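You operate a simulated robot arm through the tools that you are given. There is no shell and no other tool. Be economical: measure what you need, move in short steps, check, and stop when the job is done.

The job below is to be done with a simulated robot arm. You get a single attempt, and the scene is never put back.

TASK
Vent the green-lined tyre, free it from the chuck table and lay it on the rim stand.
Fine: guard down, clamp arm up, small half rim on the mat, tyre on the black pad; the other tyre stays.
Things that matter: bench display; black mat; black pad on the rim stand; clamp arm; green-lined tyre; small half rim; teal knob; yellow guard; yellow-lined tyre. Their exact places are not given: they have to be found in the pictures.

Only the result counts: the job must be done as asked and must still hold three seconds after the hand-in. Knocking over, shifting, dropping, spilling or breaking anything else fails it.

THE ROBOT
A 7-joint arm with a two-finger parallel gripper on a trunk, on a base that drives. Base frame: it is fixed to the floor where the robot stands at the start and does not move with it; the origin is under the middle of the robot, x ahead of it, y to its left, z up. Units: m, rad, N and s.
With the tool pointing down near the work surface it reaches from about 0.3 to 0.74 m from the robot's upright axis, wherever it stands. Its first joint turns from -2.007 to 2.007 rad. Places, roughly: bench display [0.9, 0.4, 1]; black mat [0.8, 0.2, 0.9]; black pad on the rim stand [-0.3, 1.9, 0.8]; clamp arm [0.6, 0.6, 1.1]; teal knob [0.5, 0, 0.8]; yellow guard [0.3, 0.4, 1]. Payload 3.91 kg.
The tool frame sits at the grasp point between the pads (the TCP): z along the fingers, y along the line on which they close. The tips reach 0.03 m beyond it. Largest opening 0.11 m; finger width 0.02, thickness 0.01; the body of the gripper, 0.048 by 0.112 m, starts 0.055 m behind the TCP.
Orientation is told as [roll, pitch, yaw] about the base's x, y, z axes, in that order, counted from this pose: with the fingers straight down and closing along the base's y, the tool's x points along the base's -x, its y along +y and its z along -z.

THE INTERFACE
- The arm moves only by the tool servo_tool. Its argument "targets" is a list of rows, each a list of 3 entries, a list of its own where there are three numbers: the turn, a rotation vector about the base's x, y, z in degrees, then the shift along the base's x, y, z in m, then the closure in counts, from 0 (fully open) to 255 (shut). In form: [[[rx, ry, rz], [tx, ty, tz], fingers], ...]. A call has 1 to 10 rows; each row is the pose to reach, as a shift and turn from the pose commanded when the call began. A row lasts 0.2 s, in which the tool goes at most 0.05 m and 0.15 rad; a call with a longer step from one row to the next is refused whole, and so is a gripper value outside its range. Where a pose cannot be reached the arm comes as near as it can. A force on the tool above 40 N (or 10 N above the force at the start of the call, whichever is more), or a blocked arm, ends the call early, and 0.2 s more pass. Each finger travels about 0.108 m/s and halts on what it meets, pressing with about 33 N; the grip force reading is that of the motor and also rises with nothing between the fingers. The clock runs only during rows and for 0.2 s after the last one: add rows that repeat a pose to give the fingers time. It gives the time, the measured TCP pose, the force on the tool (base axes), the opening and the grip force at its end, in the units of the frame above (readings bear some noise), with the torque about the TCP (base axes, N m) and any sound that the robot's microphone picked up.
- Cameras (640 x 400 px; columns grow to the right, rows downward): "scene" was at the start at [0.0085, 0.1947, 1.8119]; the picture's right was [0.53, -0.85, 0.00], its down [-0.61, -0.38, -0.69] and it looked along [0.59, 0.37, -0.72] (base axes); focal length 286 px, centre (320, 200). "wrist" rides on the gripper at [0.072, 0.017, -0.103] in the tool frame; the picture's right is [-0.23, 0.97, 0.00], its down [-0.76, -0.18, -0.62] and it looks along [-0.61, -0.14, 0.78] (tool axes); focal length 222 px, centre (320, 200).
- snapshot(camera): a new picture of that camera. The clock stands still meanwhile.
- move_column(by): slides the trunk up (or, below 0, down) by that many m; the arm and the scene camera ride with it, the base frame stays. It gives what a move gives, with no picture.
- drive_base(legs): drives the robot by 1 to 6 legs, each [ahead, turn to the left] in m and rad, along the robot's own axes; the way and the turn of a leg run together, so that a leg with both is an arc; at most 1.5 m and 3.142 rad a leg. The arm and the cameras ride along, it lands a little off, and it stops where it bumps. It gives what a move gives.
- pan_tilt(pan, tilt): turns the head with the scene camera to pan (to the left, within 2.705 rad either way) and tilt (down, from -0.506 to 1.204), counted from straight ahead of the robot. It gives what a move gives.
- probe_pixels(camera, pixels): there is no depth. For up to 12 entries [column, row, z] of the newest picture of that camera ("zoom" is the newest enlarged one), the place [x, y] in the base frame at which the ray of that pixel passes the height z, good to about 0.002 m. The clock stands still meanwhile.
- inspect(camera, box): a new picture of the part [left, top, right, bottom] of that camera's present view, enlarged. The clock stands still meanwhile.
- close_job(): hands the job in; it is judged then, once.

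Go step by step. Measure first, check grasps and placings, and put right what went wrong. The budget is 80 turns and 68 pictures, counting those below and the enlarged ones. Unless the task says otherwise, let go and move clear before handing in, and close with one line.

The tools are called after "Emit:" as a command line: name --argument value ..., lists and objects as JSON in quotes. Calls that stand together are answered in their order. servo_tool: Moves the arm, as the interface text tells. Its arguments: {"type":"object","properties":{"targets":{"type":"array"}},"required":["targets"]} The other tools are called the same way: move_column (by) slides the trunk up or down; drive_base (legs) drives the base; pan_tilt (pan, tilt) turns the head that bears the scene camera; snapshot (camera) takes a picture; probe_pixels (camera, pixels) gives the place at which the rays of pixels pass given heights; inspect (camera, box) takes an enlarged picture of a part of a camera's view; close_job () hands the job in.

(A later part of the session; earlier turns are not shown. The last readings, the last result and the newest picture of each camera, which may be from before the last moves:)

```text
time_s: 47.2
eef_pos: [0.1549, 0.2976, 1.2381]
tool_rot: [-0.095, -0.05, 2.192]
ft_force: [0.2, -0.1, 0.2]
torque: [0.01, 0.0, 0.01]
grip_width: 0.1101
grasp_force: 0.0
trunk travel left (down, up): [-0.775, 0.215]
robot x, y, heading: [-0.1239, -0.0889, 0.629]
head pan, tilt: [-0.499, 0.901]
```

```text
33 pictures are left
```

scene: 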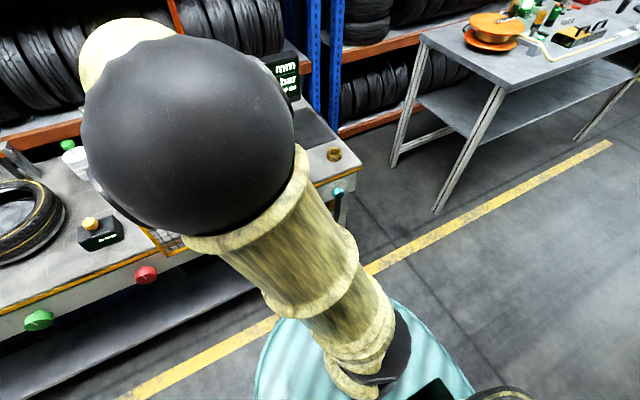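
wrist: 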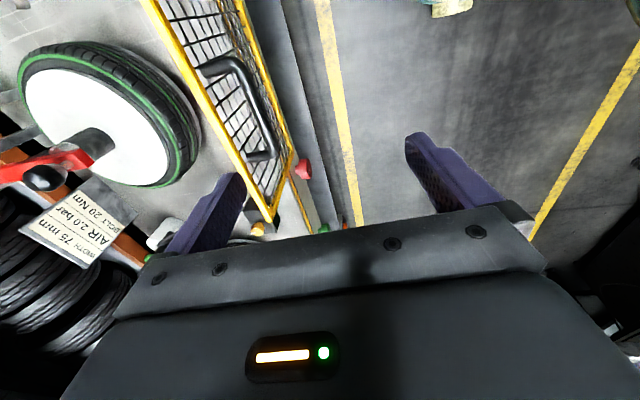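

The elbow is high and leans forward. I'll test a plain forward-and-down move.

Emit:
servo_tool --targets '[[[0, 0, 0], [0.02, 0.0145, -0.02], 0], [[0, 0, 0], [0.0407, 0.029, -0.04], 0], [[0, 0, 0], [0.061, 0.0435, -0.06], 0], [[0, 0, 0], [0.0814, 0.058, -0.08], 0], [[0, 0, 0], [0.0814, 0.058, -0.08], 0]]'

```text
time_s: 48.4
eef_pos: [0.1531, 0.2906, 1.2209]
tool_rot: [-0.094, -0.051, 2.192]
ft_force: [1.3, -0.1, -0.3]
torque: [0.02, 0.04, 0.04]
grip_width: 0.1101
grasp_force: 0.0
out of reach, approached as far as the arm can: row 1, 2, 3, 4, 5
trunk travel left (down, up): [-0.775, 0.215]
robot x, y, heading: [-0.1262, -0.0886, 0.625]
head pan, tilt: [-0.499, 0.901]
```

Forward is blocked at this yaw, which suggests a wrist joint limit. I'll turn the yaw back the other way and move forward.

Emit:
servo_tool --targets '[[[0, 0, -8], [0, 0, 0], 0], [[0, 0, -16], [0, 0, 0], 0], [[0, 0, -24], [0, 0, 0], 0], [[0, 0, -32], [0.0, 0.0, 0], 0], [[0, 0, -40], [0, 0, 0], 0], [[0, 0, -40], [0.02, 0.0145, -0.02], 0], [[0, 0, -40], [0.0407, 0.029, -0.04], 0], [[0, 0, -40], [0.061, 0.0435, -0.06], 0], [[0, 0, -40], [0.0814, 0.058, -0.08], 0]]'

```text
time_s: 50.4
eef_pos: [0.1521, 0.2811, 1.2054]
tool_rot: [-0.091, -0.056, 1.493]
ft_force: [-0.8, -0.1, -0.5]
torque: [0.02, -0.06, -0.01]
grip_width: 0.1099
grasp_force: 0.0
out of reach, approached as far as the arm can: row 6, 7, 8, 9
trunk travel left (down, up): [-0.775, 0.215]
robot x, y, heading: [-0.1213, -0.0918, 0.628]
head pan, tilt: [-0.499, 0.901]
```

It isn't the yaw; the arm needs to work lower relative to its shoulder. I'll raise the column another 0.2 m, go down first, then forward.

Emit:
move_column --by 0.2

Emit:
servo_tool --targets '[[[0, 0, 0], [0, 0, -0.045], 0], [[0, 0, 0], [0, 0, -0.09], 0], [[0, 0, 0], [0, 0, -0.135], 0], [[0, 0, 0], [0, 0, -0.18], 0], [[0, 0, 0], [0, 0, -0.22], 0], [[0, 0, 0], [0.0285, 0.0203, -0.22], 0], [[0, 0, 0], [0.057, 0.0407, -0.22], 0], [[0, 0, 0], [0.0855, 0.061, -0.22], 0]]'

```text
time_s: 52.5
eef_pos: [0.1513, 0.2799, 1.4061]
tool_rot: [-0.091, -0.056, 1.494]
ft_force: [-0.8, -0.2, 0.8]
torque: [0.0, -0.02, 0.0]
grip_width: 0.1102
grasp_force: 0.1
trunk travel left (down, up): [-0.975, 0.015]
robot x, y, heading: [-0.125, -0.0901, 0.623]
head pan, tilt: [-0.499, 0.901]
```

```text
time_s: 54.3
eef_pos: [0.1018, 0.2383, 1.3179]
tool_rot: [-0.09, -0.056, 1.493]
ft_force: [-0.2, -0.5, 0.0]
torque: [0.03, -0.02, -0.01]
grip_width: 0.1101
grasp_force: 0.1
out of reach, approached as far as the arm can: row 1, 2, 3, 4, 5, 6, 7, 8
trunk travel left (down, up): [-0.975, 0.015]
robot x, y, heading: [-0.1198, -0.0899, 0.621]
head pan, tilt: [-0.499, 0.901]
```

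The arm worked well towards the right earlier, so I'll test sweeping the hand right and forward to unwind whatever joint is at its limit.

Emit:
servo_tool --targets '[[[0, 0, 0], [0.026, -0.03, 0], 0], [[0, 0, 0], [0.052, -0.06, 0], 0], [[0, 0, 0], [0.078, -0.09, 0], 0], [[0, 0, 0], [0.104, -0.12, 0], 0], [[0, 0, 0], [0.13, -0.15, 0], 0], [[0, 0, 0], [0.156, -0.18, 0], 0], [[0, 0, 0], [0.182, -0.21, 0], 0], [[0, 0, 0], [0.208, -0.22, 0], 0], [[0, 0, 0], [0.234, -0.22, 0], 0], [[0, 0, 0], [0.26, -0.22, 0], 0]]'

Emit:
snapshot --camera "scene"

```text
time_s: 56.5
eef_pos: [0.2035, 0.0657, 1.3665]
tool_rot: [-0.092, -0.057, 1.494]
ft_force: [0.0, 0.3, 0.6]
torque: [0.01, 0.0, -0.03]
grip_width: 0.1102
grasp_force: 0.0
out of reach, approached as far as the arm can: row 2, 3, 4, 5, 6, 7, 8, 9, 10
trunk travel left (down, up): [-0.975, 0.015]
robot x, y, heading: [-0.1227, -0.0931, 0.622]
head pan, tilt: [-0.499, 0.901]
```

```text
32 pictures are left
```

scene: 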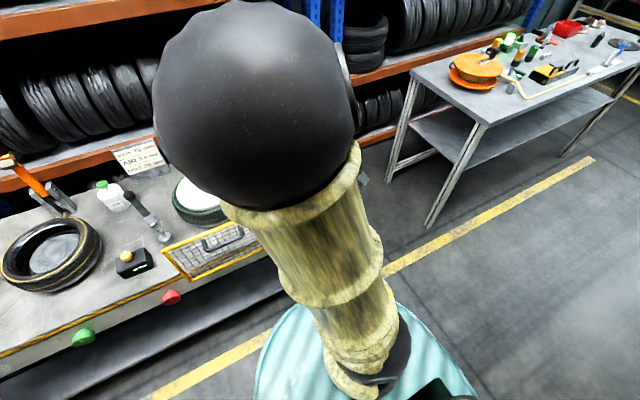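

The arm still reports out of reach. I'll send it back to its starting pose relative to the robot, which was comfortable, and re-approach from there.

Emit:
servo_tool --targets '[[[0, 0.6, -5], [-0.0293, 0.0313, 0.022], 0], [[0, 1.2, -10], [-0.0586, 0.0626, 0.044], 0], [[0, 1.9, -15], [-0.0879, 0.0939, 0.066], 0], [[-0.1, 2.5, -20], [-0.1172, 0.1252, 0.088], 0], [[-0.1, 3.1, -25], [-0.1465, 0.1565, 0.11], 0], [[-0.2, 3.7, -30], [-0.1758, 0.1878, 0.132], 0], [[-0.2, 4.3, -35], [-0.2051, 0.2191, 0.154], 0], [[-0.2, 5.0, -40], [-0.2344, 0.2504, 0.176], 0], [[-0.3, 5.6, -45], [-0.2637, 0.2817, 0.198], 0], [[-0.3, 6.2, -50], [-0.293, 0.313, 0.22], 0]]'

```text
time_s: 58.7
eef_pos: [0.1093, 0.2375, 1.5142]
tool_rot: [0.057, 0.002, 0.704]
ft_force: [-0.3, -0.1, -0.7]
torque: [0.01, 0.0, 0.01]
grip_width: 0.1099
grasp_force: 0.0
out of reach, approached as far as the arm can: row 6, 7, 8, 9, 10
trunk travel left (down, up): [-0.975, 0.015]
robot x, y, heading: [-0.1234, -0.0884, 0.619]
head pan, tilt: [-0.499, 0.901]
```

The arm is bound up towards the left. I'll return to the posture that worked, right and forward with a 45° tilt, and try untilting there instead.

Emit:
servo_tool --targets '[[[2.6, -3.7, -0.5], [0.0307, -0.0147, 0.0126], 0], [[5.2, -7.3, -0.9], [0.0614, -0.0294, 0.0252], 0], [[7.9, -11.0, -1.4], [0.0921, -0.0441, 0.0378], 0], [[10.5, -14.6, -1.9], [0.1228, -0.0588, 0.0504], 0], [[13.1, -18.3, -2.4], [0.1535, -0.0735, 0.063], 0], [[15.7, -22.0, -2.8], [0.1842, -0.0882, 0.0756], 0], [[18.3, -25.6, -3.3], [0.2149, -0.1029, 0.0882], 0], [[21.0, -29.3, -3.8], [0.2456, -0.1176, 0.1008], 0], [[23.6, -32.9, -4.2], [0.2763, -0.1323, 0.1134], 0], [[26.2, -36.6, -4.7], [0.307, -0.147, 0.126], 0]]'

Emit:
servo_tool --targets '[[[0, 0, 0], [0, 0, -0.045], 0], [[0, 0, 0], [0, 0, -0.09], 0], [[0, 0, 0], [0, 0, -0.135], 0], [[0, 0, 0], [0, 0, -0.18], 0], [[0, 0, 0], [0, 0, -0.225], 0], [[0, 0, 0], [0, 0, -0.27], 0], [[0, 0, 0], [0, 0, -0.315], 0], [[0, 0, 0], [0, 0, -0.35], 0]]'

Emit:
servo_tool --targets '[[[-4.37, 6.1, 0], [0, 0, 0], 0], [[-8.74, 12.2, 0], [0, 0, 0], 0], [[-13.1, 18.3, 0], [0, 0, 0], 0], [[-17.5, 24.4, 0], [0, 0, 0], 0], [[-21.8, 30.5, 0], [0, 0, 0], 0], [[-26.2, 36.6, 0], [0, 0, 0], 0]]'

```text
time_s: 60.9
eef_pos: [0.4142, 0.0883, 1.6435]
tool_rot: [0.012, -0.782, 0.639]
ft_force: [0.8, 1.3, -0.7]
torque: [-0.02, -0.02, -0.06]
grip_width: 0.11
grasp_force: 0.1
trunk travel left (down, up): [-0.975, 0.015]
robot x, y, heading: [-0.1245, -0.0896, 0.626]
head pan, tilt: [-0.499, 0.901]
```

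```text
time_s: 62.7
eef_pos: [0.4132, 0.0825, 1.2942]
tool_rot: [0.016, -0.78, 0.634]
ft_force: [-0.2, -0.7, 0.6]
torque: [0.02, 0.04, -0.01]
grip_width: 0.1101
grasp_force: 0.0
trunk travel left (down, up): [-0.975, 0.015]
robot x, y, heading: [-0.124, -0.0873, 0.624]
head pan, tilt: [-0.499, 0.901]
```

```text
time_s: 64.1
eef_pos: [0.4137, 0.0858, 1.294]
tool_rot: [0.027, 0.004, 0.632]
ft_force: [0.5, 1.1, -0.3]
torque: [-0.03, -0.02, 0.01]
grip_width: 0.11
grasp_force: 0.1
out of reach, approached as far as the arm can: row 2
trunk travel left (down, up): [-0.975, 0.015]
robot x, y, heading: [-0.1259, -0.0915, 0.621]
head pan, tilt: [-0.499, 0.901]
```

The tool is now straight down without limits. I'll carry it left over the guard handle.

Emit:
servo_tool --targets '[[[0, 0, 0], [-0.0215, 0.0361, -0.0118], 0], [[0, 0, 0], [-0.043, 0.0722, -0.0235], 0], [[0, 0, 0], [-0.0645, 0.1083, -0.0352], 0], [[0, 0, 0], [-0.086, 0.1444, -0.047], 0], [[0, 0, 0], [-0.1075, 0.1805, -0.0588], 0], [[0, 0, 0], [-0.129, 0.2166, -0.0705], 0], [[0, 0, 0], [-0.1505, 0.2527, -0.0823], 0], [[0, 0, 0], [-0.172, 0.289, -0.094], 0]]'

Emit:
servo_tool --targets '[[[0, 0, -8.5], [0, 0, 0], 0], [[0, 0, -17], [0, 0, 0], 0], [[0, 0, -25.5], [0, 0, 0], 0], [[0, 0, -34], [0, 0, 0], 0], [[0, 0, -42.5], [0, 0, 0], 0], [[0, 0, -51], [0, 0, 0], 0], [[0, 0, -59.5], [0, 0, 0], 0], [[0, 0, -68], [0, 0, 0], 0], [[0, 0, -76.5], [0, 0, 0], 0], [[0, 0, -85], [0, 0, 0], 0]]'

Emit:
snapshot --camera "wrist"

```text
time_s: 65.9
eef_pos: [0.2378, 0.3756, 1.1998]
tool_rot: [0.026, 0.002, 0.631]
ft_force: [-0.1, 0.7, -0.7]
torque: [-0.02, -0.03, -0.03]
grip_width: 0.11
grasp_force: 0.0
trunk travel left (down, up): [-0.975, 0.015]
robot x, y, heading: [-0.1216, -0.0884, 0.621]
head pan, tilt: [-0.499, 0.901]
```

```text
time_s: 68.1
eef_pos: [0.1751, 0.1623, 1.2583]
tool_rot: [-0.013, 0.019, -0.64]
ft_force: [-0.4, 0.0, 0.3]
torque: [-0.03, -0.02, 0.02]
grip_width: 0.1099
grasp_force: 0.1
out of reach, approached as far as the arm can: row 4, 5, 6, 7, 8, 9, 10
trunk travel left (down, up): [-0.975, 0.015]
robot x, y, heading: [-0.1248, -0.0891, 0.627]
head pan, tilt: [-0.499, 0.901]
```

```text
31 pictures are left
```

wrist: 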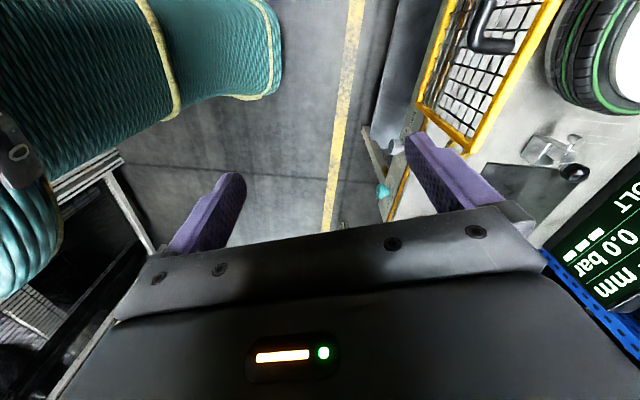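

Negative yaw hits a wrist limit. I'll return and turn the other way.

Emit:
servo_tool --targets '[[[0, 0, 8.3], [0.0063, 0.0213, -0.0058], 0], [[0, 0, 16.6], [0.0126, 0.0426, -0.0116], 0], [[0, 0, 24.9], [0.0189, 0.0639, -0.0174], 0], [[0, 0, 33.2], [0.0252, 0.0852, -0.0232], 0], [[0, 0, 41.5], [0.0315, 0.1065, -0.029], 0], [[0, 0, 49.8], [0.0378, 0.1278, -0.0348], 0], [[0, 0, 58.1], [0.0441, 0.1491, -0.0406], 0], [[0, 0, 66.4], [0.0504, 0.1704, -0.0464], 0], [[0, 0, 72], [0.0567, 0.1917, -0.0522], 0], [[0, 0, 72], [0.063, 0.213, -0.058], 0]]'

Emit:
servo_tool --targets '[[[0, 0, 8.5], [0, 0, 0], 0], [[0, 0, 17], [0, 0, 0], 0], [[0, 0, 25.5], [0, 0, 0], 0], [[0, 0, 34], [0, 0, 0], 0], [[0, 0, 42.5], [0, 0, 0], 0], [[0, 0, 51], [0, 0, 0], 0], [[0, 0, 59.5], [0, 0, 0], 0], [[0, 0, 68], [0, 0, 0], 0], [[0, 0, 76.5], [0, 0, 0], 0], [[0, 0, 85], [0, 0, 0], 0]]'

Emit:
snapshot --camera "wrist"

```text
time_s: 70.3
eef_pos: [0.234, 0.3814, 1.2034]
tool_rot: [-0.014, 0.018, 0.62]
ft_force: [-0.2, 0.1, -0.2]
torque: [-0.02, -0.05, 0.0]
grip_width: 0.1102
grasp_force: 0.1
trunk travel left (down, up): [-0.975, 0.015]
robot x, y, heading: [-0.1257, -0.0869, 0.623]
head pan, tilt: [-0.499, 0.901]
```

```text
time_s: 72.5
eef_pos: [0.2346, 0.3787, 1.2046]
tool_rot: [-0.014, 0.018, 2.105]
ft_force: [-0.2, 0.8, 0.7]
torque: [-0.02, 0.01, 0.04]
grip_width: 0.11
grasp_force: 0.1
trunk travel left (down, up): [-0.975, 0.015]
robot x, y, heading: [-0.1235, -0.0889, 0.626]
head pan, tilt: [-0.499, 0.901]
```

```text
30 pictures are left
```

wrist: 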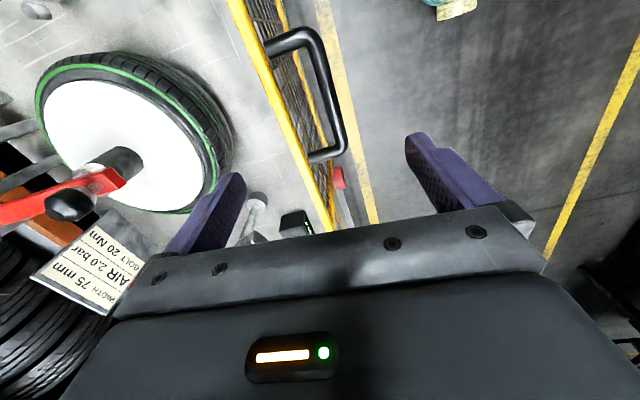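

Now the yaw is right. The handle shows clearly, bar at about (332,95) beside the guard's top rail. I'll probe the handle and the clamp ball.

Emit:
probe_pixels --camera "wrist" --pixels '[[336, 95, 1.03], [336, 95, 1.045], [336, 95, 1.06], [318, 33, 1.045], [338, 145, 1.045], [268, 80, 1.07], [268, 80, 1.06], [72, 205, 1.05], [72, 205, 1.1], [110, 180, 1.05], [125, 155, 0.97], [85, 150, 0.95]]'

```text
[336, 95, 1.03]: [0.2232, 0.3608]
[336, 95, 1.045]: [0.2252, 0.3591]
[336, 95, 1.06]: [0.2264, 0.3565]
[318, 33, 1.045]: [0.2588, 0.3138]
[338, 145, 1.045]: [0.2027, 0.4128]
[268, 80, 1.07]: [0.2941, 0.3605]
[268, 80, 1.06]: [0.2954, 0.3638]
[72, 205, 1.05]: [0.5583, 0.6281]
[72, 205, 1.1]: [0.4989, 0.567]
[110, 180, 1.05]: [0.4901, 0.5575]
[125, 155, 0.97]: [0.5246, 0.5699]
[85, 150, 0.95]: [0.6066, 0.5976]
```

The bar centre is at (0.231, 0.362), with a gap of about 4 cm to the top rail. I'll pre-close the fingers to about 45 mm, lower over the bar and grip.

Emit:
servo_tool --targets '[[[0, 0, 0], [-0.004, -0.016, 0], 150], [[0, 0, 0], [-0.004, -0.016, -0.02], 150], [[0, 0, 0], [-0.004, -0.016, -0.06], 150], [[0, 0, 0], [-0.004, -0.016, -0.1], 150], [[0, 0, 0], [-0.004, -0.016, -0.13], 150], [[0, 0, 0], [-0.004, -0.016, -0.155], 150], [[0, 0, 0], [-0.004, -0.016, -0.155], 255], [[0, 0, 0], [-0.004, -0.016, -0.155], 255]]'

Emit:
snapshot --camera "wrist"

```text
time_s: 74.3
eef_pos: [0.23, 0.3632, 1.0486]
tool_rot: [-0.011, 0.016, 2.103]
ft_force: [0.0, -1.3, -7.0]
torque: [0.34, 0.26, 0.93]
grip_width: 0.017
grasp_force: 44.9
trunk travel left (down, up): [-0.975, 0.015]
robot x, y, heading: [-0.1248, -0.0918, 0.623]
head pan, tilt: [-0.499, 0.901]
```

```text
29 pictures are left
```

wrist: 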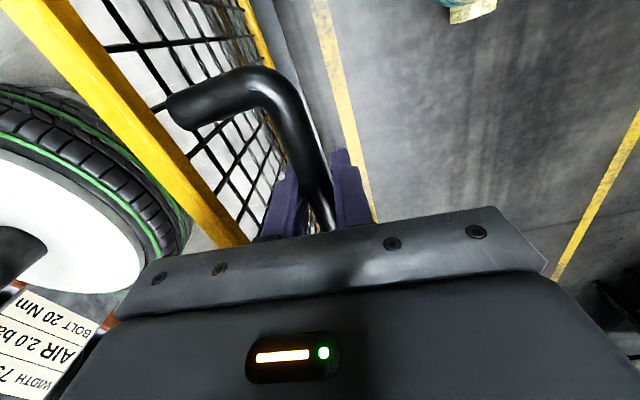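

The 17 mm bar is gripped. I'll test which way it moves, with a gentle downward press first.

Emit:
servo_tool --targets '[[[0, 0, 0], [0, 0, -0.01], 255], [[0, 0, 0], [0, 0, -0.02], 255], [[0, 0, 0], [0, 0, -0.03], 255]]'

```text
time_s: 75.1
eef_pos: [0.2304, 0.3621, 1.0191]
tool_rot: [-0.014, 0.016, 2.103]
ft_force: [-1.4, 0.6, 0.2]
torque: [-0.27, -0.18, 0.99]
grip_width: 0.0169
grasp_force: 45.0
trunk travel left (down, up): [-0.975, 0.015]
robot x, y, heading: [-0.1229, -0.0891, 0.622]
head pan, tilt: [-0.499, 0.901]
```

It goes down freely with almost no force. I'll continue down and check.

Emit:
servo_tool --targets '[[[0, 0, 0], [0, 0, -0.02], 255], [[0, 0, 0], [0, 0, -0.04], 255], [[0, 0, 0], [0, 0, -0.06], 255]]'

Emit:
snapshot --camera "wrist"

```text
time_s: 75.9
eef_pos: [0.2308, 0.3637, 0.9592]
tool_rot: [-0.012, 0.017, 2.102]
ft_force: [-2.8, 2.0, -0.7]
torque: [-0.14, 0.13, 1.04]
grip_width: 0.017
grasp_force: 45.0
trunk travel left (down, up): [-0.975, 0.015]
robot x, y, heading: [-0.1238, -0.0906, 0.625]
head pan, tilt: [-0.499, 0.901]
```

```text
28 pictures are left
```

wrist: 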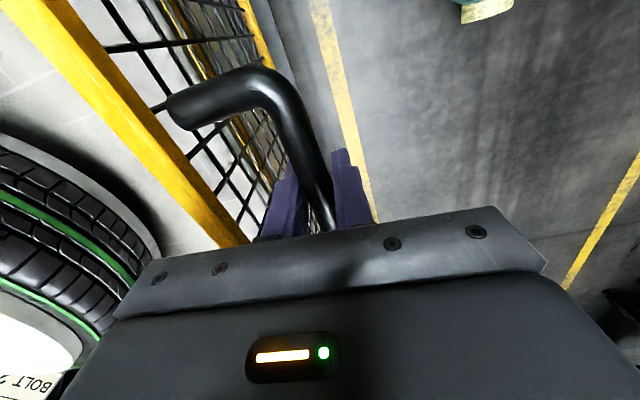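

The guard slides vertically with the grip. I'll continue down until it stops.

Emit:
servo_tool --targets '[[[0, 0, 0], [0, 0, -0.02], 255], [[0, 0, 0], [0, 0, -0.04], 255], [[0, 0, 0], [0, 0, -0.06], 255], [[0, 0, 0], [0, 0, -0.08], 255], [[0, 0, 0], [0, 0, -0.1], 255], [[0, 0, 0], [0, 0, -0.115], 255], [[0, 0, 0], [0, 0, -0.13], 255]]'

Emit:
snapshot --camera "wrist"

```text
time_s: 77.5
eef_pos: [0.2311, 0.3632, 0.8313]
tool_rot: [-0.015, 0.018, 2.104]
ft_force: [-11.5, 5.5, 16.6]
torque: [-0.3, -0.45, 0.83]
grip_width: 0.0169
grasp_force: 44.9
trunk travel left (down, up): [-0.975, 0.015]
robot x, y, heading: [-0.1238, -0.0892, 0.624]
head pan, tilt: [-0.499, 0.901]
```

```text
27 pictures are left
```

wrist: 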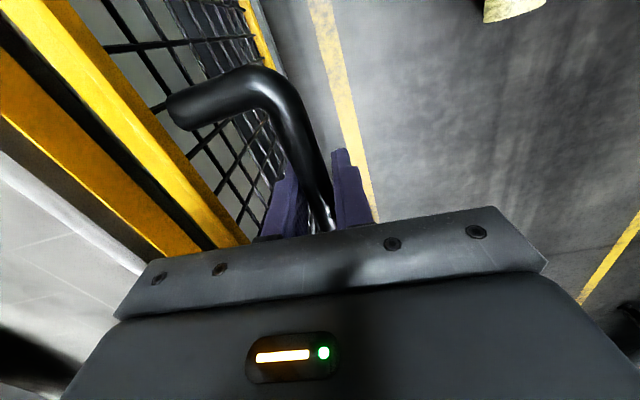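

An upward force of 17 N at z 0.831 suggests the stop is near. One small extra press to confirm.

Emit:
servo_tool --targets '[[[0, 0, 0], [0, 0, -0.006], 255], [[0, 0, 0], [0, 0, -0.006], 255]]'

```text
time_s: 78.1
eef_pos: [0.2312, 0.3613, 0.8248]
tool_rot: [-0.022, 0.016, 2.1]
ft_force: [-2.4, 3.5, 35.7]
torque: [0.01, 0.0, 0.89]
grip_width: 0.0176
grasp_force: 44.7
trunk travel left (down, up): [-0.975, 0.015]
robot x, y, heading: [-0.123, -0.0852, 0.624]
head pan, tilt: [-0.499, 0.901]
```

The guard is at its lower stop. I'll release with a partial opening, rise clear, and look.

Emit:
servo_tool --targets '[[[0, 0, 0], [0, 0, 0.003], 150], [[0, 0, 0], [0, 0, 0.003], 150], [[0, 0, 0], [0, 0, 0.045], 150], [[0, 0, 0], [0, 0, 0.09], 150], [[0, 0, 0], [0, 0, 0.135], 100], [[0, 0, 0], [0, 0, 0.18], 100], [[0, 0, 0], [0, 0, 0.225], 100], [[0, 0, 0], [0, 0, 0.27], 100], [[0, 0, 0], [0, 0, 0.315], 100], [[0, 0, 0], [0, 0, 0.36], 100]]'

Emit:
pan_tilt --pan -0.1 --tilt 0.9

Emit:
snapshot --camera "scene"

Emit:
snapshot --camera "wrist"

```text
time_s: 80.3
eef_pos: [0.2317, 0.3636, 1.1854]
tool_rot: [-0.012, 0.019, 2.101]
ft_force: [-0.1, 0.9, -0.4]
torque: [0.02, -0.02, 0.03]
grip_width: 0.0669
grasp_force: 0.1
trunk travel left (down, up): [-0.975, 0.015]
robot x, y, heading: [-0.1246, -0.0853, 0.615]
head pan, tilt: [-0.499, 0.901]
```

```text
time_s: 81.2
eef_pos: [0.2318, 0.3639, 1.1836]
tool_rot: [-0.012, 0.017, 2.102]
ft_force: [-0.1, 0.5, 0.3]
torque: [0.01, -0.02, 0.0]
grip_width: 0.067
grasp_force: 0.1
trunk travel left (down, up): [-0.975, 0.015]
robot x, y, heading: [-0.1227, -0.0943, 0.619]
head pan, tilt: [-0.099, 0.901]
```

```text
26 pictures are left
```

scene: 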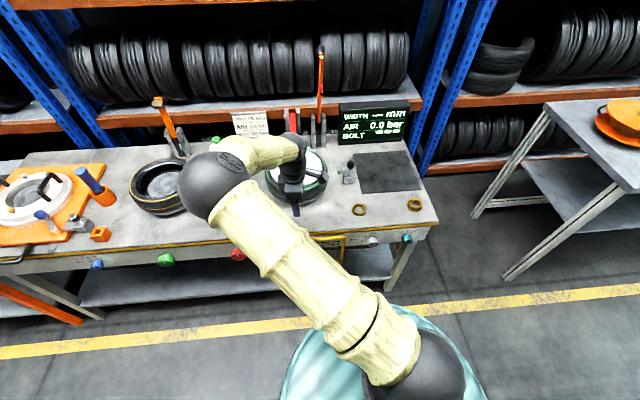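

```text
25 pictures are left
```

wrist: 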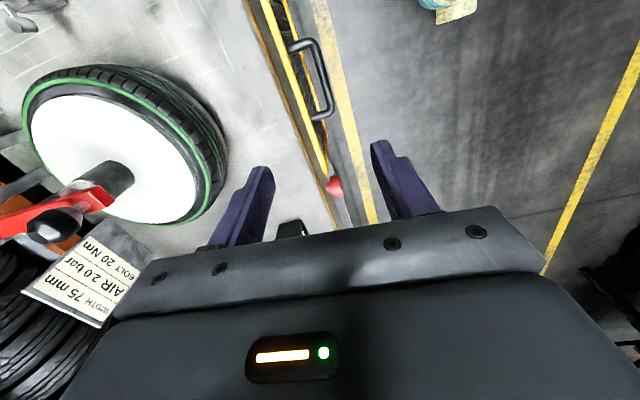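

The guard is down, and the clamp ball sits near z≈1.09. I'll raise the hand well clear, then drive the base 0.25 m closer so the tyre and mat are in reach.

Emit:
servo_tool --targets '[[[0, 0, 0], [-0.005, -0.005, 0.045], 0], [[0, 0, 0], [-0.01, -0.01, 0.09], 0], [[0, 0, 0], [-0.015, -0.015, 0.13], 0], [[0, 0, 0], [-0.015, -0.015, 0.15], 0]]'

Emit:
drive_base --legs '[[0.25, 0]]'

Emit:
pan_tilt --pan 0.0 --tilt 0.95

Emit:
snapshot --camera "scene"

Emit:
snapshot --camera "wrist"

```text
time_s: 82.2
eef_pos: [0.2174, 0.3488, 1.334]
tool_rot: [-0.015, 0.019, 2.1]
ft_force: [0.4, -0.5, 0.9]
torque: [0.02, 0.01, 0.03]
grip_width: 0.1099
grasp_force: 0.0
trunk travel left (down, up): [-0.975, 0.015]
robot x, y, heading: [-0.1236, -0.0879, 0.623]
head pan, tilt: [-0.099, 0.901]
```

```text
time_s: 84.2
eef_pos: [0.4174, 0.4952, 1.3347]
tool_rot: [-0.013, 0.019, 2.107]
ft_force: [-0.2, 0.0, 0.5]
torque: [0.0, -0.02, -0.06]
grip_width: 0.1101
grasp_force: 0.0
trunk travel left (down, up): [-0.975, 0.015]
robot x, y, heading: [0.0743, 0.0522, 0.626]
head pan, tilt: [-0.099, 0.901]
```

```text
time_s: 84.9
eef_pos: [0.4185, 0.4952, 1.3345]
tool_rot: [-0.014, 0.017, 2.106]
ft_force: [-0.8, -0.2, -0.1]
torque: [-0.02, -0.02, 0.02]
grip_width: 0.1098
grasp_force: 0.0
trunk travel left (down, up): [-0.975, 0.015]
robot x, y, heading: [0.0803, 0.0541, 0.627]
head pan, tilt: [0.0, 0.949]
```

```text
24 pictures are left
```

scene: 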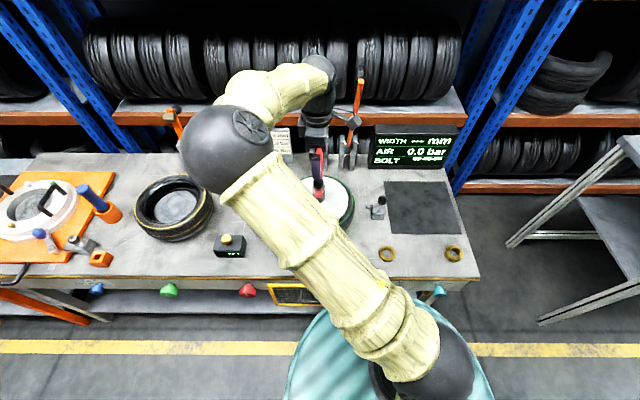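

```text
23 pictures are left
```

wrist: 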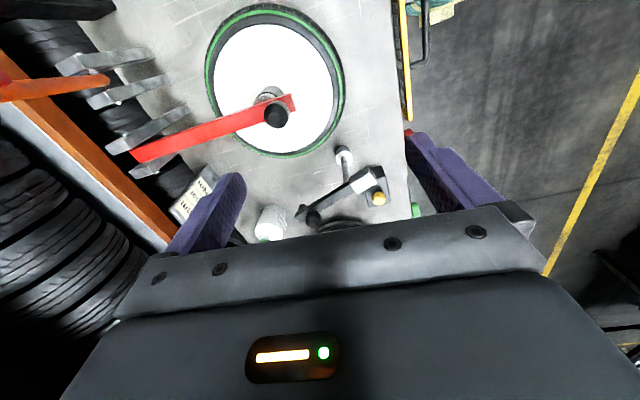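

Both views show the clamp: ball at wrist (276,115) and pivot near (142,153). I'll probe to triangulate.

Emit:
probe_pixels --camera "wrist" --pixels '[[276, 115, 1.05], [276, 115, 1.1], [290, 100, 1.03], [290, 100, 1.08], [140, 155, 1.03], [140, 155, 1.08], [342, 85, 0.96], [208, 75, 0.96], [274, 4, 0.96], [275, 150, 0.96], [275, 90, 0.98]]'

Emit:
inspect --camera "scene" --box '[260, 120, 480, 260]'

```text
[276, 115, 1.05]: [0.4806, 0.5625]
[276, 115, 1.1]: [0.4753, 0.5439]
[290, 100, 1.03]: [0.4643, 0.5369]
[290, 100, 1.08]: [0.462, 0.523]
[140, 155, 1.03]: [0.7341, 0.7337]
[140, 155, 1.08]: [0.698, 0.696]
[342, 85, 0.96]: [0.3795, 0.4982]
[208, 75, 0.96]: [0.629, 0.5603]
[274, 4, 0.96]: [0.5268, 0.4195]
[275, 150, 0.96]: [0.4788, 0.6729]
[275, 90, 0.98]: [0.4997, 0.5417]
```

```text
2.86 times, centred on (370, 190) of scene
```

zoom: 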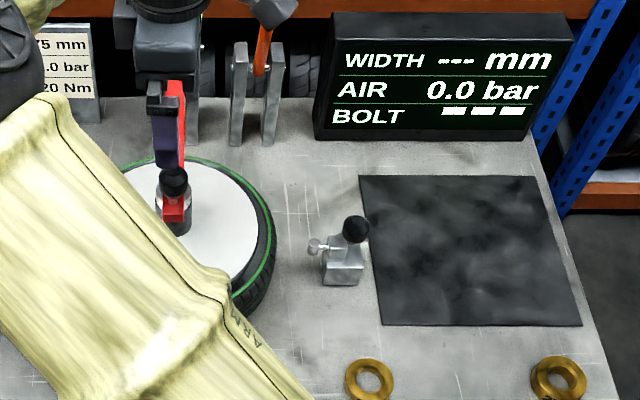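

Emit:
probe_pixels --camera "zoom" --pixels '[[173, 182, 1.05], [173, 182, 1.1], [173, 182, 1.0], [360, 176, 0.85], [538, 176, 0.85], [582, 326, 0.85], [381, 325, 0.85], [272, 225, 0.95], [355, 228, 0.92], [244, 265, 1.05], [175, 95, 1.1]]'

Emit:
pan_tilt --pan -0.15 --tilt 0.5

Emit:
inspect --camera "scene" --box '[200, 150, 520, 350]'

```text
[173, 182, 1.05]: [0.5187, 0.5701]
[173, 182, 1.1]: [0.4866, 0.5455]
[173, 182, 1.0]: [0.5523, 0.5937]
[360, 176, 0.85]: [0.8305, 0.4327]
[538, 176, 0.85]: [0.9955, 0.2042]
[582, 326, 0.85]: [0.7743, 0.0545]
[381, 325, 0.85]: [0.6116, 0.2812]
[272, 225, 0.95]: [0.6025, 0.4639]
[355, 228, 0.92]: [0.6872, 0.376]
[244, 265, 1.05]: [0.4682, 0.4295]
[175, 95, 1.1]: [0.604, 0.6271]
```

```text
time_s: 85.8
eef_pos: [0.4174, 0.4959, 1.3341]
tool_rot: [-0.014, 0.018, 2.106]
ft_force: [0.3, -0.6, -0.1]
torque: [0.05, 0.01, -0.03]
grip_width: 0.1101
grasp_force: 0.1
trunk travel left (down, up): [-0.975, 0.015]
robot x, y, heading: [0.0756, 0.0575, 0.622]
head pan, tilt: [-0.15, 0.499]
```

```text
2.00 times, centred on (360, 250) of scene
```

zoom: 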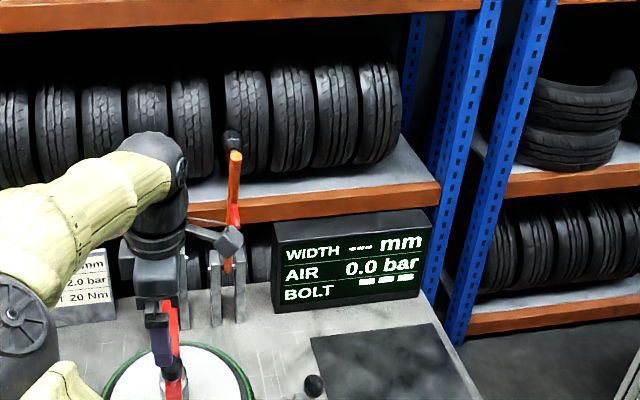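

The ball is at about (0.476, 0.540, 1.112), with the lever running back to a pivot near (0.70, 0.70, 1.08). I'll turn the hand so it closes across the lever and move it over the ball.

Emit:
servo_tool --targets '[[[0, 0, -8.4], [0.0059, 0.0044, 0], 0], [[0, 0, -16.8], [0.0117, 0.0088, 0], 0], [[0, 0, -25.2], [0.0176, 0.0132, 0], 0], [[0, 0, -33.6], [0.0234, 0.0176, 0], 0], [[0, 0, -42], [0.0293, 0.022, 0], 0], [[0, 0, -50.4], [0.0352, 0.0264, 0], 0], [[0, 0, -58.8], [0.041, 0.0308, 0], 0], [[0, 0, -67.2], [0.0469, 0.0352, 0], 0], [[0, 0, -75.6], [0.0527, 0.0396, -0.03], 0], [[0, 0, -84], [0.0586, 0.044, -0.07], 0]]'

Emit:
snapshot --camera "wrist"

```text
time_s: 88.0
eef_pos: [0.4786, 0.5406, 1.2649]
tool_rot: [-0.014, 0.018, 0.636]
ft_force: [0.1, 0.1, 0.0]
torque: [-0.02, 0.02, -0.01]
grip_width: 0.11
grasp_force: 0.0
trunk travel left (down, up): [-0.975, 0.015]
robot x, y, heading: [0.079, 0.0598, 0.631]
head pan, tilt: [-0.15, 0.499]
```

```text
20 pictures are left
```

wrist: 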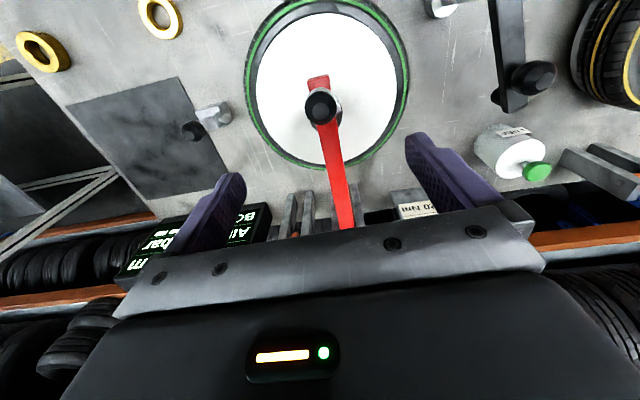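

The ball is at (321,107), centred between the fingers. I'll probe it and the tyre outline.

Emit:
probe_pixels --camera "wrist" --pixels '[[321, 107, 1.11], [321, 107, 1.1], [321, 107, 1.12], [318, 80, 1.08], [345, 220, 1.08], [246, 80, 0.95], [408, 75, 0.95], [325, 2, 0.95], [258, 90, 0.96], [396, 80, 0.96], [325, 165, 0.96], [318, 12, 0.96]]'

```text
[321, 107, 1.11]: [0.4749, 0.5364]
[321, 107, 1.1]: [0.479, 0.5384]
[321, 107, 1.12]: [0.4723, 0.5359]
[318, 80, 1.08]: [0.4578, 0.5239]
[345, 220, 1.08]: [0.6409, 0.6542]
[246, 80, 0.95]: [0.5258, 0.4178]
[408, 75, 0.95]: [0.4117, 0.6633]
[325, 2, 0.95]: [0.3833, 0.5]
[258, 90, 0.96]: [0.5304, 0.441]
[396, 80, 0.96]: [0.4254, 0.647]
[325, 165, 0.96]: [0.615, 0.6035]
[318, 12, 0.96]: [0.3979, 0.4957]
```

The ball is at (0.476, 0.537). Lowering to it and gripping.

Emit:
servo_tool --targets '[[[0, 0, 0], [-0.003, -0.004, -0.04], 60], [[0, 0, 0], [-0.003, -0.004, -0.08], 60], [[0, 0, 0], [-0.003, -0.004, -0.12], 60], [[0, 0, 0], [-0.003, -0.004, -0.15], 60], [[0, 0, 0], [-0.003, -0.004, -0.15], 255], [[0, 0, 0], [-0.003, -0.004, -0.15], 255], [[0, 0, 0], [-0.003, -0.004, -0.15], 255]]'

```text
time_s: 89.6
eef_pos: [0.4734, 0.5373, 1.1151]
tool_rot: [-0.014, 0.018, 0.639]
ft_force: [-2.7, 4.0, -1.3]
torque: [0.48, -0.56, 0.11]
grip_width: 0.0332
grasp_force: 45.0
trunk travel left (down, up): [-0.975, 0.015]
robot x, y, heading: [0.0721, 0.0584, 0.623]
head pan, tilt: [-0.15, 0.499]
```

The ball is gripped at 33 mm. I'll lift it along the pivot arc for the first 40°, tilting the hand slightly forward as it goes.

Emit:
servo_tool --targets '[[[2.3, -3.3, 0], [0.0058, 0.0041, 0.038], 255], [[4.6, -6.5, 0], [0.0158, 0.0112, 0.0746], 255], [[6.9, -9.8, 0], [0.03, 0.0213, 0.1091], 255], [[9.3, -13.0, 0], [0.0478, 0.034, 0.141], 255], [[11.6, -16.3, 0], [0.0692, 0.0492, 0.1694], 255], [[11.6, -16.3, 0], [0.0692, 0.0492, 0.1694], 255]]'

Emit:
snapshot --camera "wrist"

```text
time_s: 91.0
eef_pos: [0.5439, 0.587, 1.2835]
tool_rot: [-0.024, -0.332, 0.64]
ft_force: [-11.8, 3.3, -1.8]
torque: [-0.71, 0.94, 0.03]
grip_width: 0.0331
grasp_force: 45.0
trunk travel left (down, up): [-0.975, 0.015]
robot x, y, heading: [0.0769, 0.0547, 0.625]
head pan, tilt: [-0.15, 0.499]
```

```text
19 pictures are left
```

wrist: 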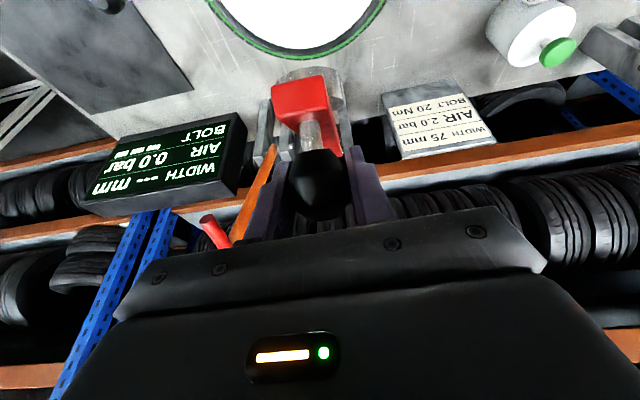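

The lever follows nicely with low force. Continuing the arc.

Emit:
servo_tool --targets '[[[2.9, -4.1, 0], [0.021, 0.0149, 0.0245], 255], [[5.8, -8.2, 0], [0.0479, 0.034, 0.0447], 255], [[8.7, -12.2, 0], [0.0769, 0.0546, 0.06], 255], [[11.6, -16.3, 0], [0.1072, 0.0761, 0.0703], 255], [[14.5, -20.4, 0], [0.1385, 0.0984, 0.0752], 255], [[14.5, -20.4, 0], [0.1385, 0.0984, 0.0752], 255]]'

```text
time_s: 92.4
eef_pos: [0.68, 0.684, 1.3639]
tool_rot: [-0.037, -0.777, 0.649]
ft_force: [-5.6, 5.8, 13.4]
torque: [-0.1, -0.27, -0.13]
grip_width: 0.0322
grasp_force: 45.1
trunk travel left (down, up): [-0.975, 0.015]
robot x, y, heading: [0.0765, 0.0541, 0.629]
head pan, tilt: [-0.15, 0.499]
```

The lever is nearly vertical. I'll push it a little past centre until it stops.

Emit:
servo_tool --targets '[[[1.5, -2.1, 0], [0.016, 0.0112, 0.005], 255], [[2.9, -4.1, 0], [0.0315, 0.0223, 0.005], 255], [[2.9, -4.1, 0], [0.047, 0.0334, 0.003], 255], [[2.9, -4.1, 0], [0.0626, 0.0445, -0.001], 255]]'

Emit:
pan_tilt --pan -0.1 --tilt 0.6

Emit:
snapshot --camera "scene"

```text
time_s: 93.0
eef_pos: [0.6993, 0.6973, 1.3643]
tool_rot: [-0.035, -0.872, 0.65]
ft_force: [-6.2, -1.3, 11.0]
torque: [-0.81, 1.15, -0.06]
grip_width: 0.0327
grasp_force: 45.4
out of reach, approached as far as the arm can: row 1, 2, 3
trunk travel left (down, up): [-0.975, 0.015]
robot x, y, heading: [0.0773, 0.0545, 0.625]
head pan, tilt: [-0.15, 0.499]
stopped in row 3: the force on the tool passed its limit at 63 N (the readings are from after the stop); the commanded pose is now the measured one
```

```text
time_s: 93.7
eef_pos: [0.6989, 0.6978, 1.3638]
tool_rot: [-0.038, -0.872, 0.651]
ft_force: [-2.5, 2.8, 16.2]
torque: [0.15, -0.06, -0.04]
grip_width: 0.0324
grasp_force: 45.1
trunk travel left (down, up): [-0.975, 0.015]
robot x, y, heading: [0.0764, 0.0596, 0.62]
head pan, tilt: [-0.099, 0.6]
```

```text
18 pictures are left
```

scene: 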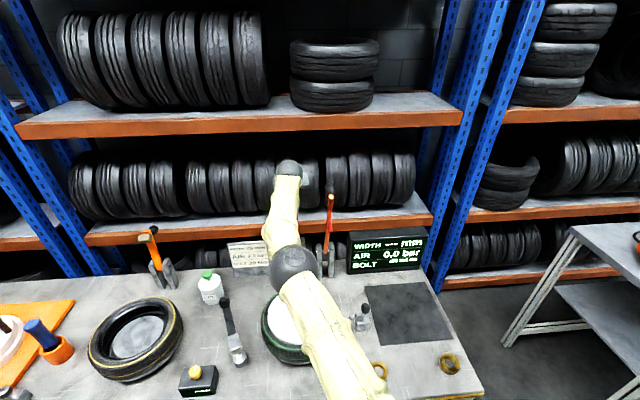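

The push stopped with a force spike, either at the lever's stop or at my reach limit. I'll check with the wrist camera before letting go.

Emit:
snapshot --camera "wrist"

```text
17 pictures are left
```

wrist: 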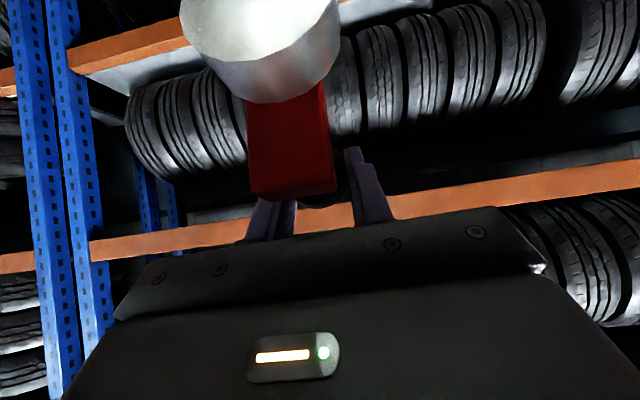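

Fitting the arc gives a pivot at s≈0.988, z≈1.072, so the lever is at only about 79° and would fall back. I'll keep hold and use the base to carry it further.

Emit:
drive_base --legs '[[0.06, 0]]'

```text
time_s: 94.7
eef_pos: [0.7497, 0.7342, 1.3592]
tool_rot: [-0.039, -0.866, 0.652]
ft_force: [1.5, 3.2, 2.4]
torque: [0.59, -0.84, -0.17]
grip_width: 0.0325
grasp_force: 44.3
trunk travel left (down, up): [-0.975, 0.015]
robot x, y, heading: [0.1279, 0.0952, 0.628]
head pan, tilt: [-0.099, 0.6]
```

No resistance at about 91°. A bit further.

Emit:
drive_base --legs '[[0.045, 0]]'

```text
time_s: 95.7
eef_pos: [0.7864, 0.7602, 1.36]
tool_rot: [-0.038, -0.868, 0.652]
ft_force: [0.1, 0.0, -1.0]
torque: [0.0, 0.03, 0.01]
grip_width: 0.0
grasp_force: 37.6
trunk travel left (down, up): [-0.975, 0.015]
robot x, y, heading: [0.1679, 0.1177, 0.629]
head pan, tilt: [-0.099, 0.6]
```

The ball slipped out of the fingers, so the lever probably met its stop. I'll look.

Emit:
pan_tilt --pan -0.1 --tilt 0.75

Emit:
snapshot --camera "wrist"

Emit:
inspect --camera "scene" --box '[180, 60, 500, 260]'

```text
time_s: 96.4
eef_pos: [0.786, 0.76, 1.3605]
tool_rot: [-0.039, -0.868, 0.651]
ft_force: [0.2, 0.5, 0.0]
torque: [-0.01, 0.0, 0.0]
grip_width: 0.0002
grasp_force: 37.9
trunk travel left (down, up): [-0.975, 0.015]
robot x, y, heading: [0.1616, 0.1186, 0.63]
head pan, tilt: [-0.099, 0.75]
```

```text
16 pictures are left
```

wrist: 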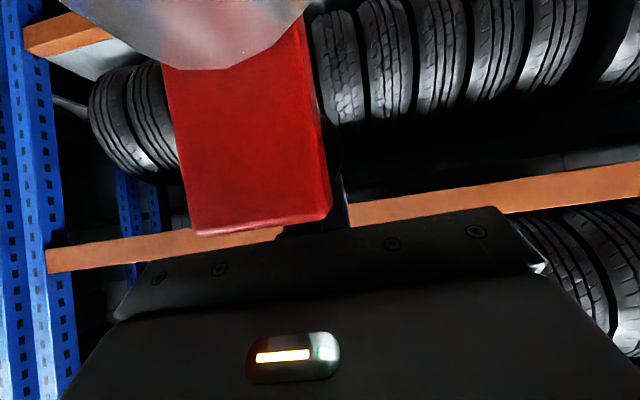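

```text
2.00 times, centred on (340, 160) of scene
```

zoom: 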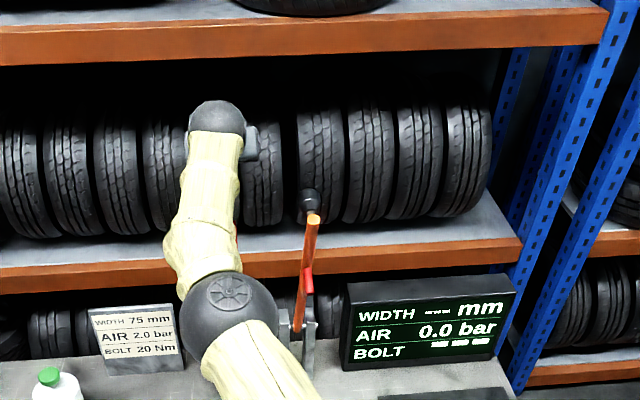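

The red lever stays upright beside the hand; the ball slid out below the closed fingers. I'll lift first, then retreat up and back along the finger axis so as not to drag it.

Emit:
servo_tool --targets '[[[0, 0, 0], [0, 0, 0.02], 255], [[0, 0, 0], [0, 0, 0.04], 255], [[0, 0, 0], [-0.02, -0.014, 0.07], 255], [[0, 0, 0], [-0.045, -0.032, 0.1], 255], [[0, 0, 0], [-0.075, -0.053, 0.12], 255], [[0, 0, 0], [-0.105, -0.075, 0.14], 255], [[0, 0, 0], [-0.14, -0.099, 0.15], 255], [[0, 0, 0], [-0.17, -0.12, 0.15], 255]]'

Emit:
inspect --camera "scene" --box '[180, 100, 500, 300]'

```text
time_s: 98.2
eef_pos: [0.6147, 0.6384, 1.5118]
tool_rot: [-0.04, -0.868, 0.652]
ft_force: [-1.0, 0.7, -0.1]
torque: [0.01, 0.02, 0.0]
grip_width: 0.0
grasp_force: 37.8
out of reach, approached as far as the arm can: row 1, 2
trunk travel left (down, up): [-0.975, 0.015]
robot x, y, heading: [0.1619, 0.1198, 0.622]
head pan, tilt: [-0.099, 0.75]
```

```text
2.00 times, centred on (340, 200) of scene
```

zoom: 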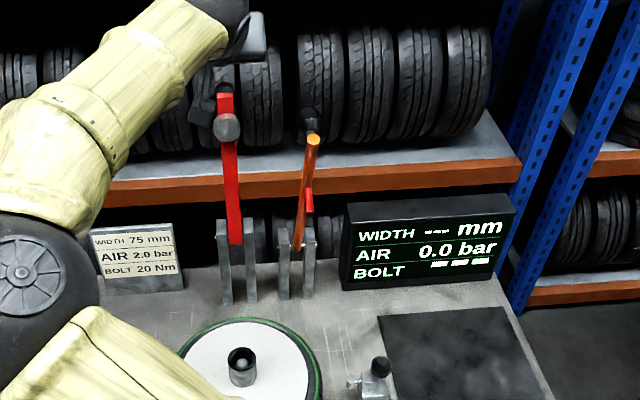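

The clamp arm is up and stays up, exposing the half rim's hub. I'll bring the hand upright above the hub and look down.

Emit:
servo_tool --targets '[[[-3.6, 5.1, 0], [-0.02, -0.015, 0], 0], [[-7.2, 10.2, 0], [-0.04, -0.03, 0], 0], [[-10.8, 15.3, 0], [-0.06, -0.045, -0.03], 0], [[-14.4, 20.4, 0], [-0.08, -0.06, -0.065], 0], [[-18.1, 25.4, 0], [-0.1, -0.075, -0.1], 0], [[-21.7, 30.5, 0], [-0.115, -0.085, -0.14], 0], [[-25.3, 35.6, 0], [-0.13, -0.1, -0.18], 0], [[-28.9, 40.7, 0], [-0.13, -0.1, -0.22], 0], [[-28.9, 40.7, 0], [-0.13, -0.1, -0.26], 0]]'

Emit:
snapshot --camera "wrist"

Emit:
snapshot --camera "scene"

```text
time_s: 100.2
eef_pos: [0.4851, 0.5395, 1.2502]
tool_rot: [-0.015, 0.003, 0.639]
ft_force: [0.1, 0.1, 0.4]
torque: [0.03, -0.01, -0.03]
grip_width: 0.1102
grasp_force: 0.2
trunk travel left (down, up): [-0.975, 0.015]
robot x, y, heading: [0.1644, 0.1182, 0.629]
head pan, tilt: [-0.099, 0.75]
```

```text
13 pictures are left
```

wrist: 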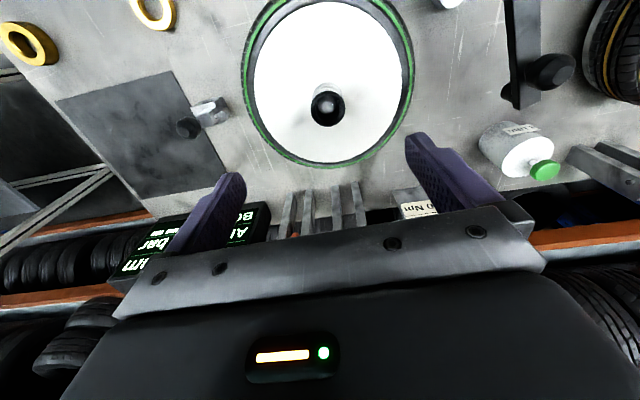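

```text
12 pictures are left
```

scene: 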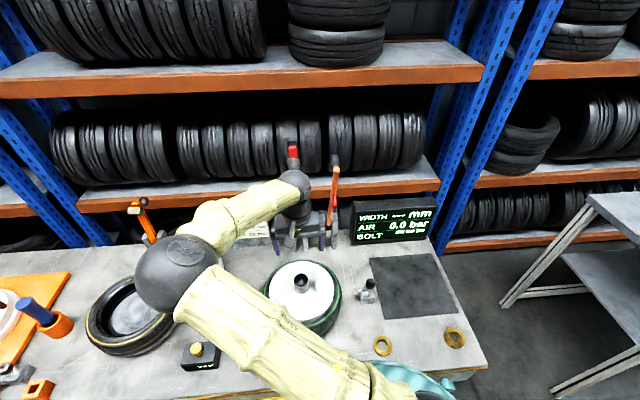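

The hub top is at wrist (327,108) and scene (301,281). I'll triangulate it, the disc edge and the mat corners.

Emit:
probe_pixels --camera "wrist" --pixels '[[327, 107, 0.98], [327, 107, 1.01], [327, 107, 1.04], [254, 90, 0.95], [402, 82, 0.95], [328, 162, 0.95], [325, 1, 0.95], [250, 90, 0.93], [411, 75, 0.93], [55, 101, 0.853], [165, 72, 0.853], [228, 180, 0.853]]'

Emit:
probe_pixels --camera "scene" --pixels '[[301, 281, 0.98], [301, 281, 1.01], [301, 281, 1.04], [302, 262, 0.95], [341, 289, 0.95], [370, 258, 0.853], [424, 256, 0.853], [460, 315, 0.853], [384, 318, 0.853], [365, 293, 0.9]]'

```text
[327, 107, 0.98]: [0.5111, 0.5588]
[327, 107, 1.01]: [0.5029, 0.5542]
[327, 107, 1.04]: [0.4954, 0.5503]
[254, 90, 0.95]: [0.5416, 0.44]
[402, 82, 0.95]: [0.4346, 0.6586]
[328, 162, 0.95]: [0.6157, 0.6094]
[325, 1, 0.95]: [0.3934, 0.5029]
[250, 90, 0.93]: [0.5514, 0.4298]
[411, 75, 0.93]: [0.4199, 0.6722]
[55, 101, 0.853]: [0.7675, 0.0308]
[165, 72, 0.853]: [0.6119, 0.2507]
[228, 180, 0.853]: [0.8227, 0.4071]
```

```text
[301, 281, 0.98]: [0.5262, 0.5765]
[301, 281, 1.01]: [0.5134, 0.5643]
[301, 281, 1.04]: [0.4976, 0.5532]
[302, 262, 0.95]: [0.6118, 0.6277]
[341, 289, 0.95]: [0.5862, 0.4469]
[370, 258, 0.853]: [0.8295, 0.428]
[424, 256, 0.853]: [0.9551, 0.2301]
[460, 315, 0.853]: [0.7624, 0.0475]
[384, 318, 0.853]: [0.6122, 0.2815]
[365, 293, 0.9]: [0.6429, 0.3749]
```

The hub top is at about (0.495, 0.551, 1.045) and the mat centre at about (0.80, 0.24). Lowering onto the hub and gripping.

Emit:
servo_tool --targets '[[[0, 0, 0], [0.01, 0.0115, -0.04], 0], [[0, 0, 0], [0.01, 0.0115, -0.085], 0], [[0, 0, 0], [0.01, 0.0115, -0.13], 0], [[0, 0, 0], [0.01, 0.0115, -0.175], 0], [[0, 0, 0], [0.01, 0.0115, -0.21], 0], [[0, 0, 0], [0.01, 0.0115, -0.232], 0], [[0, 0, 0], [0.01, 0.0115, -0.232], 255], [[0, 0, 0], [0.01, 0.0115, -0.232], 255], [[0, 0, 0], [0.01, 0.0115, -0.232], 255]]'

```text
time_s: 101.5
eef_pos: [0.496, 0.5513, 1.0318]
tool_rot: [-0.007, 0.001, 0.642]
ft_force: [-6.5, -6.0, 19.5]
torque: [0.57, 0.6, 0.31]
grip_width: 0.11
grasp_force: 0.1
trunk travel left (down, up): [-0.975, 0.015]
robot x, y, heading: [0.1605, 0.1207, 0.625]
head pan, tilt: [-0.099, 0.75]
stopped in row 6: the force on the tool passed its limit at 62 N (the readings are from after the stop); the commanded pose is now the measured one
```

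Contact at TCP z 1.032, fingertips on the disc face. I'll raise 6 mm and close on the hub.

Emit:
servo_tool --targets '[[[0, 0, 0], [0, 0, 0.006], 0], [[0, 0, 0], [0, 0, 0.006], 255], [[0, 0, 0], [0, 0, 0.006], 255], [[0, 0, 0], [0, 0, 0.006], 255]]'

```text
time_s: 102.5
eef_pos: [0.4977, 0.5529, 1.0374]
tool_rot: [-0.009, 0.001, 0.641]
ft_force: [-3.0, 2.2, 1.6]
torque: [0.43, 0.34, 0.02]
grip_width: 0.0458
grasp_force: 32.7
trunk travel left (down, up): [-0.975, 0.015]
robot x, y, heading: [0.1666, 0.1204, 0.623]
head pan, tilt: [-0.099, 0.75]
```

The hub is gripped at 46 mm. A slow lift.

Emit:
servo_tool --targets '[[[0, 0, 0], [0, 0, 0.0], 255], [[0, 0, 0], [0, 0, 0.01], 255], [[0, 0, 0], [0, 0, 0.02], 255], [[0, 0, 0], [0, 0, 0.035], 255], [[0, 0, 0], [0, 0, 0.05], 255]]'

Emit:
snapshot --camera "wrist"

```text
time_s: 103.8
eef_pos: [0.4986, 0.5523, 1.0864]
tool_rot: [-0.009, 0.001, 0.642]
ft_force: [-0.4, 0.4, -8.8]
torque: [0.06, 0.01, -0.01]
grip_width: 0.0462
grasp_force: 33.4
trunk travel left (down, up): [-0.975, 0.015]
robot x, y, heading: [0.1618, 0.1186, 0.627]
head pan, tilt: [-0.099, 0.75]
```

```text
11 pictures are left
```

wrist: 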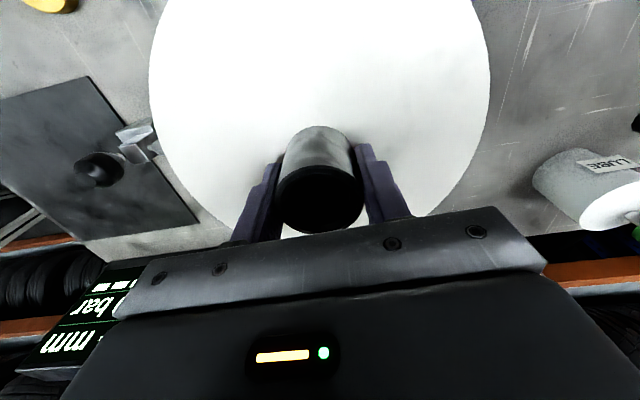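

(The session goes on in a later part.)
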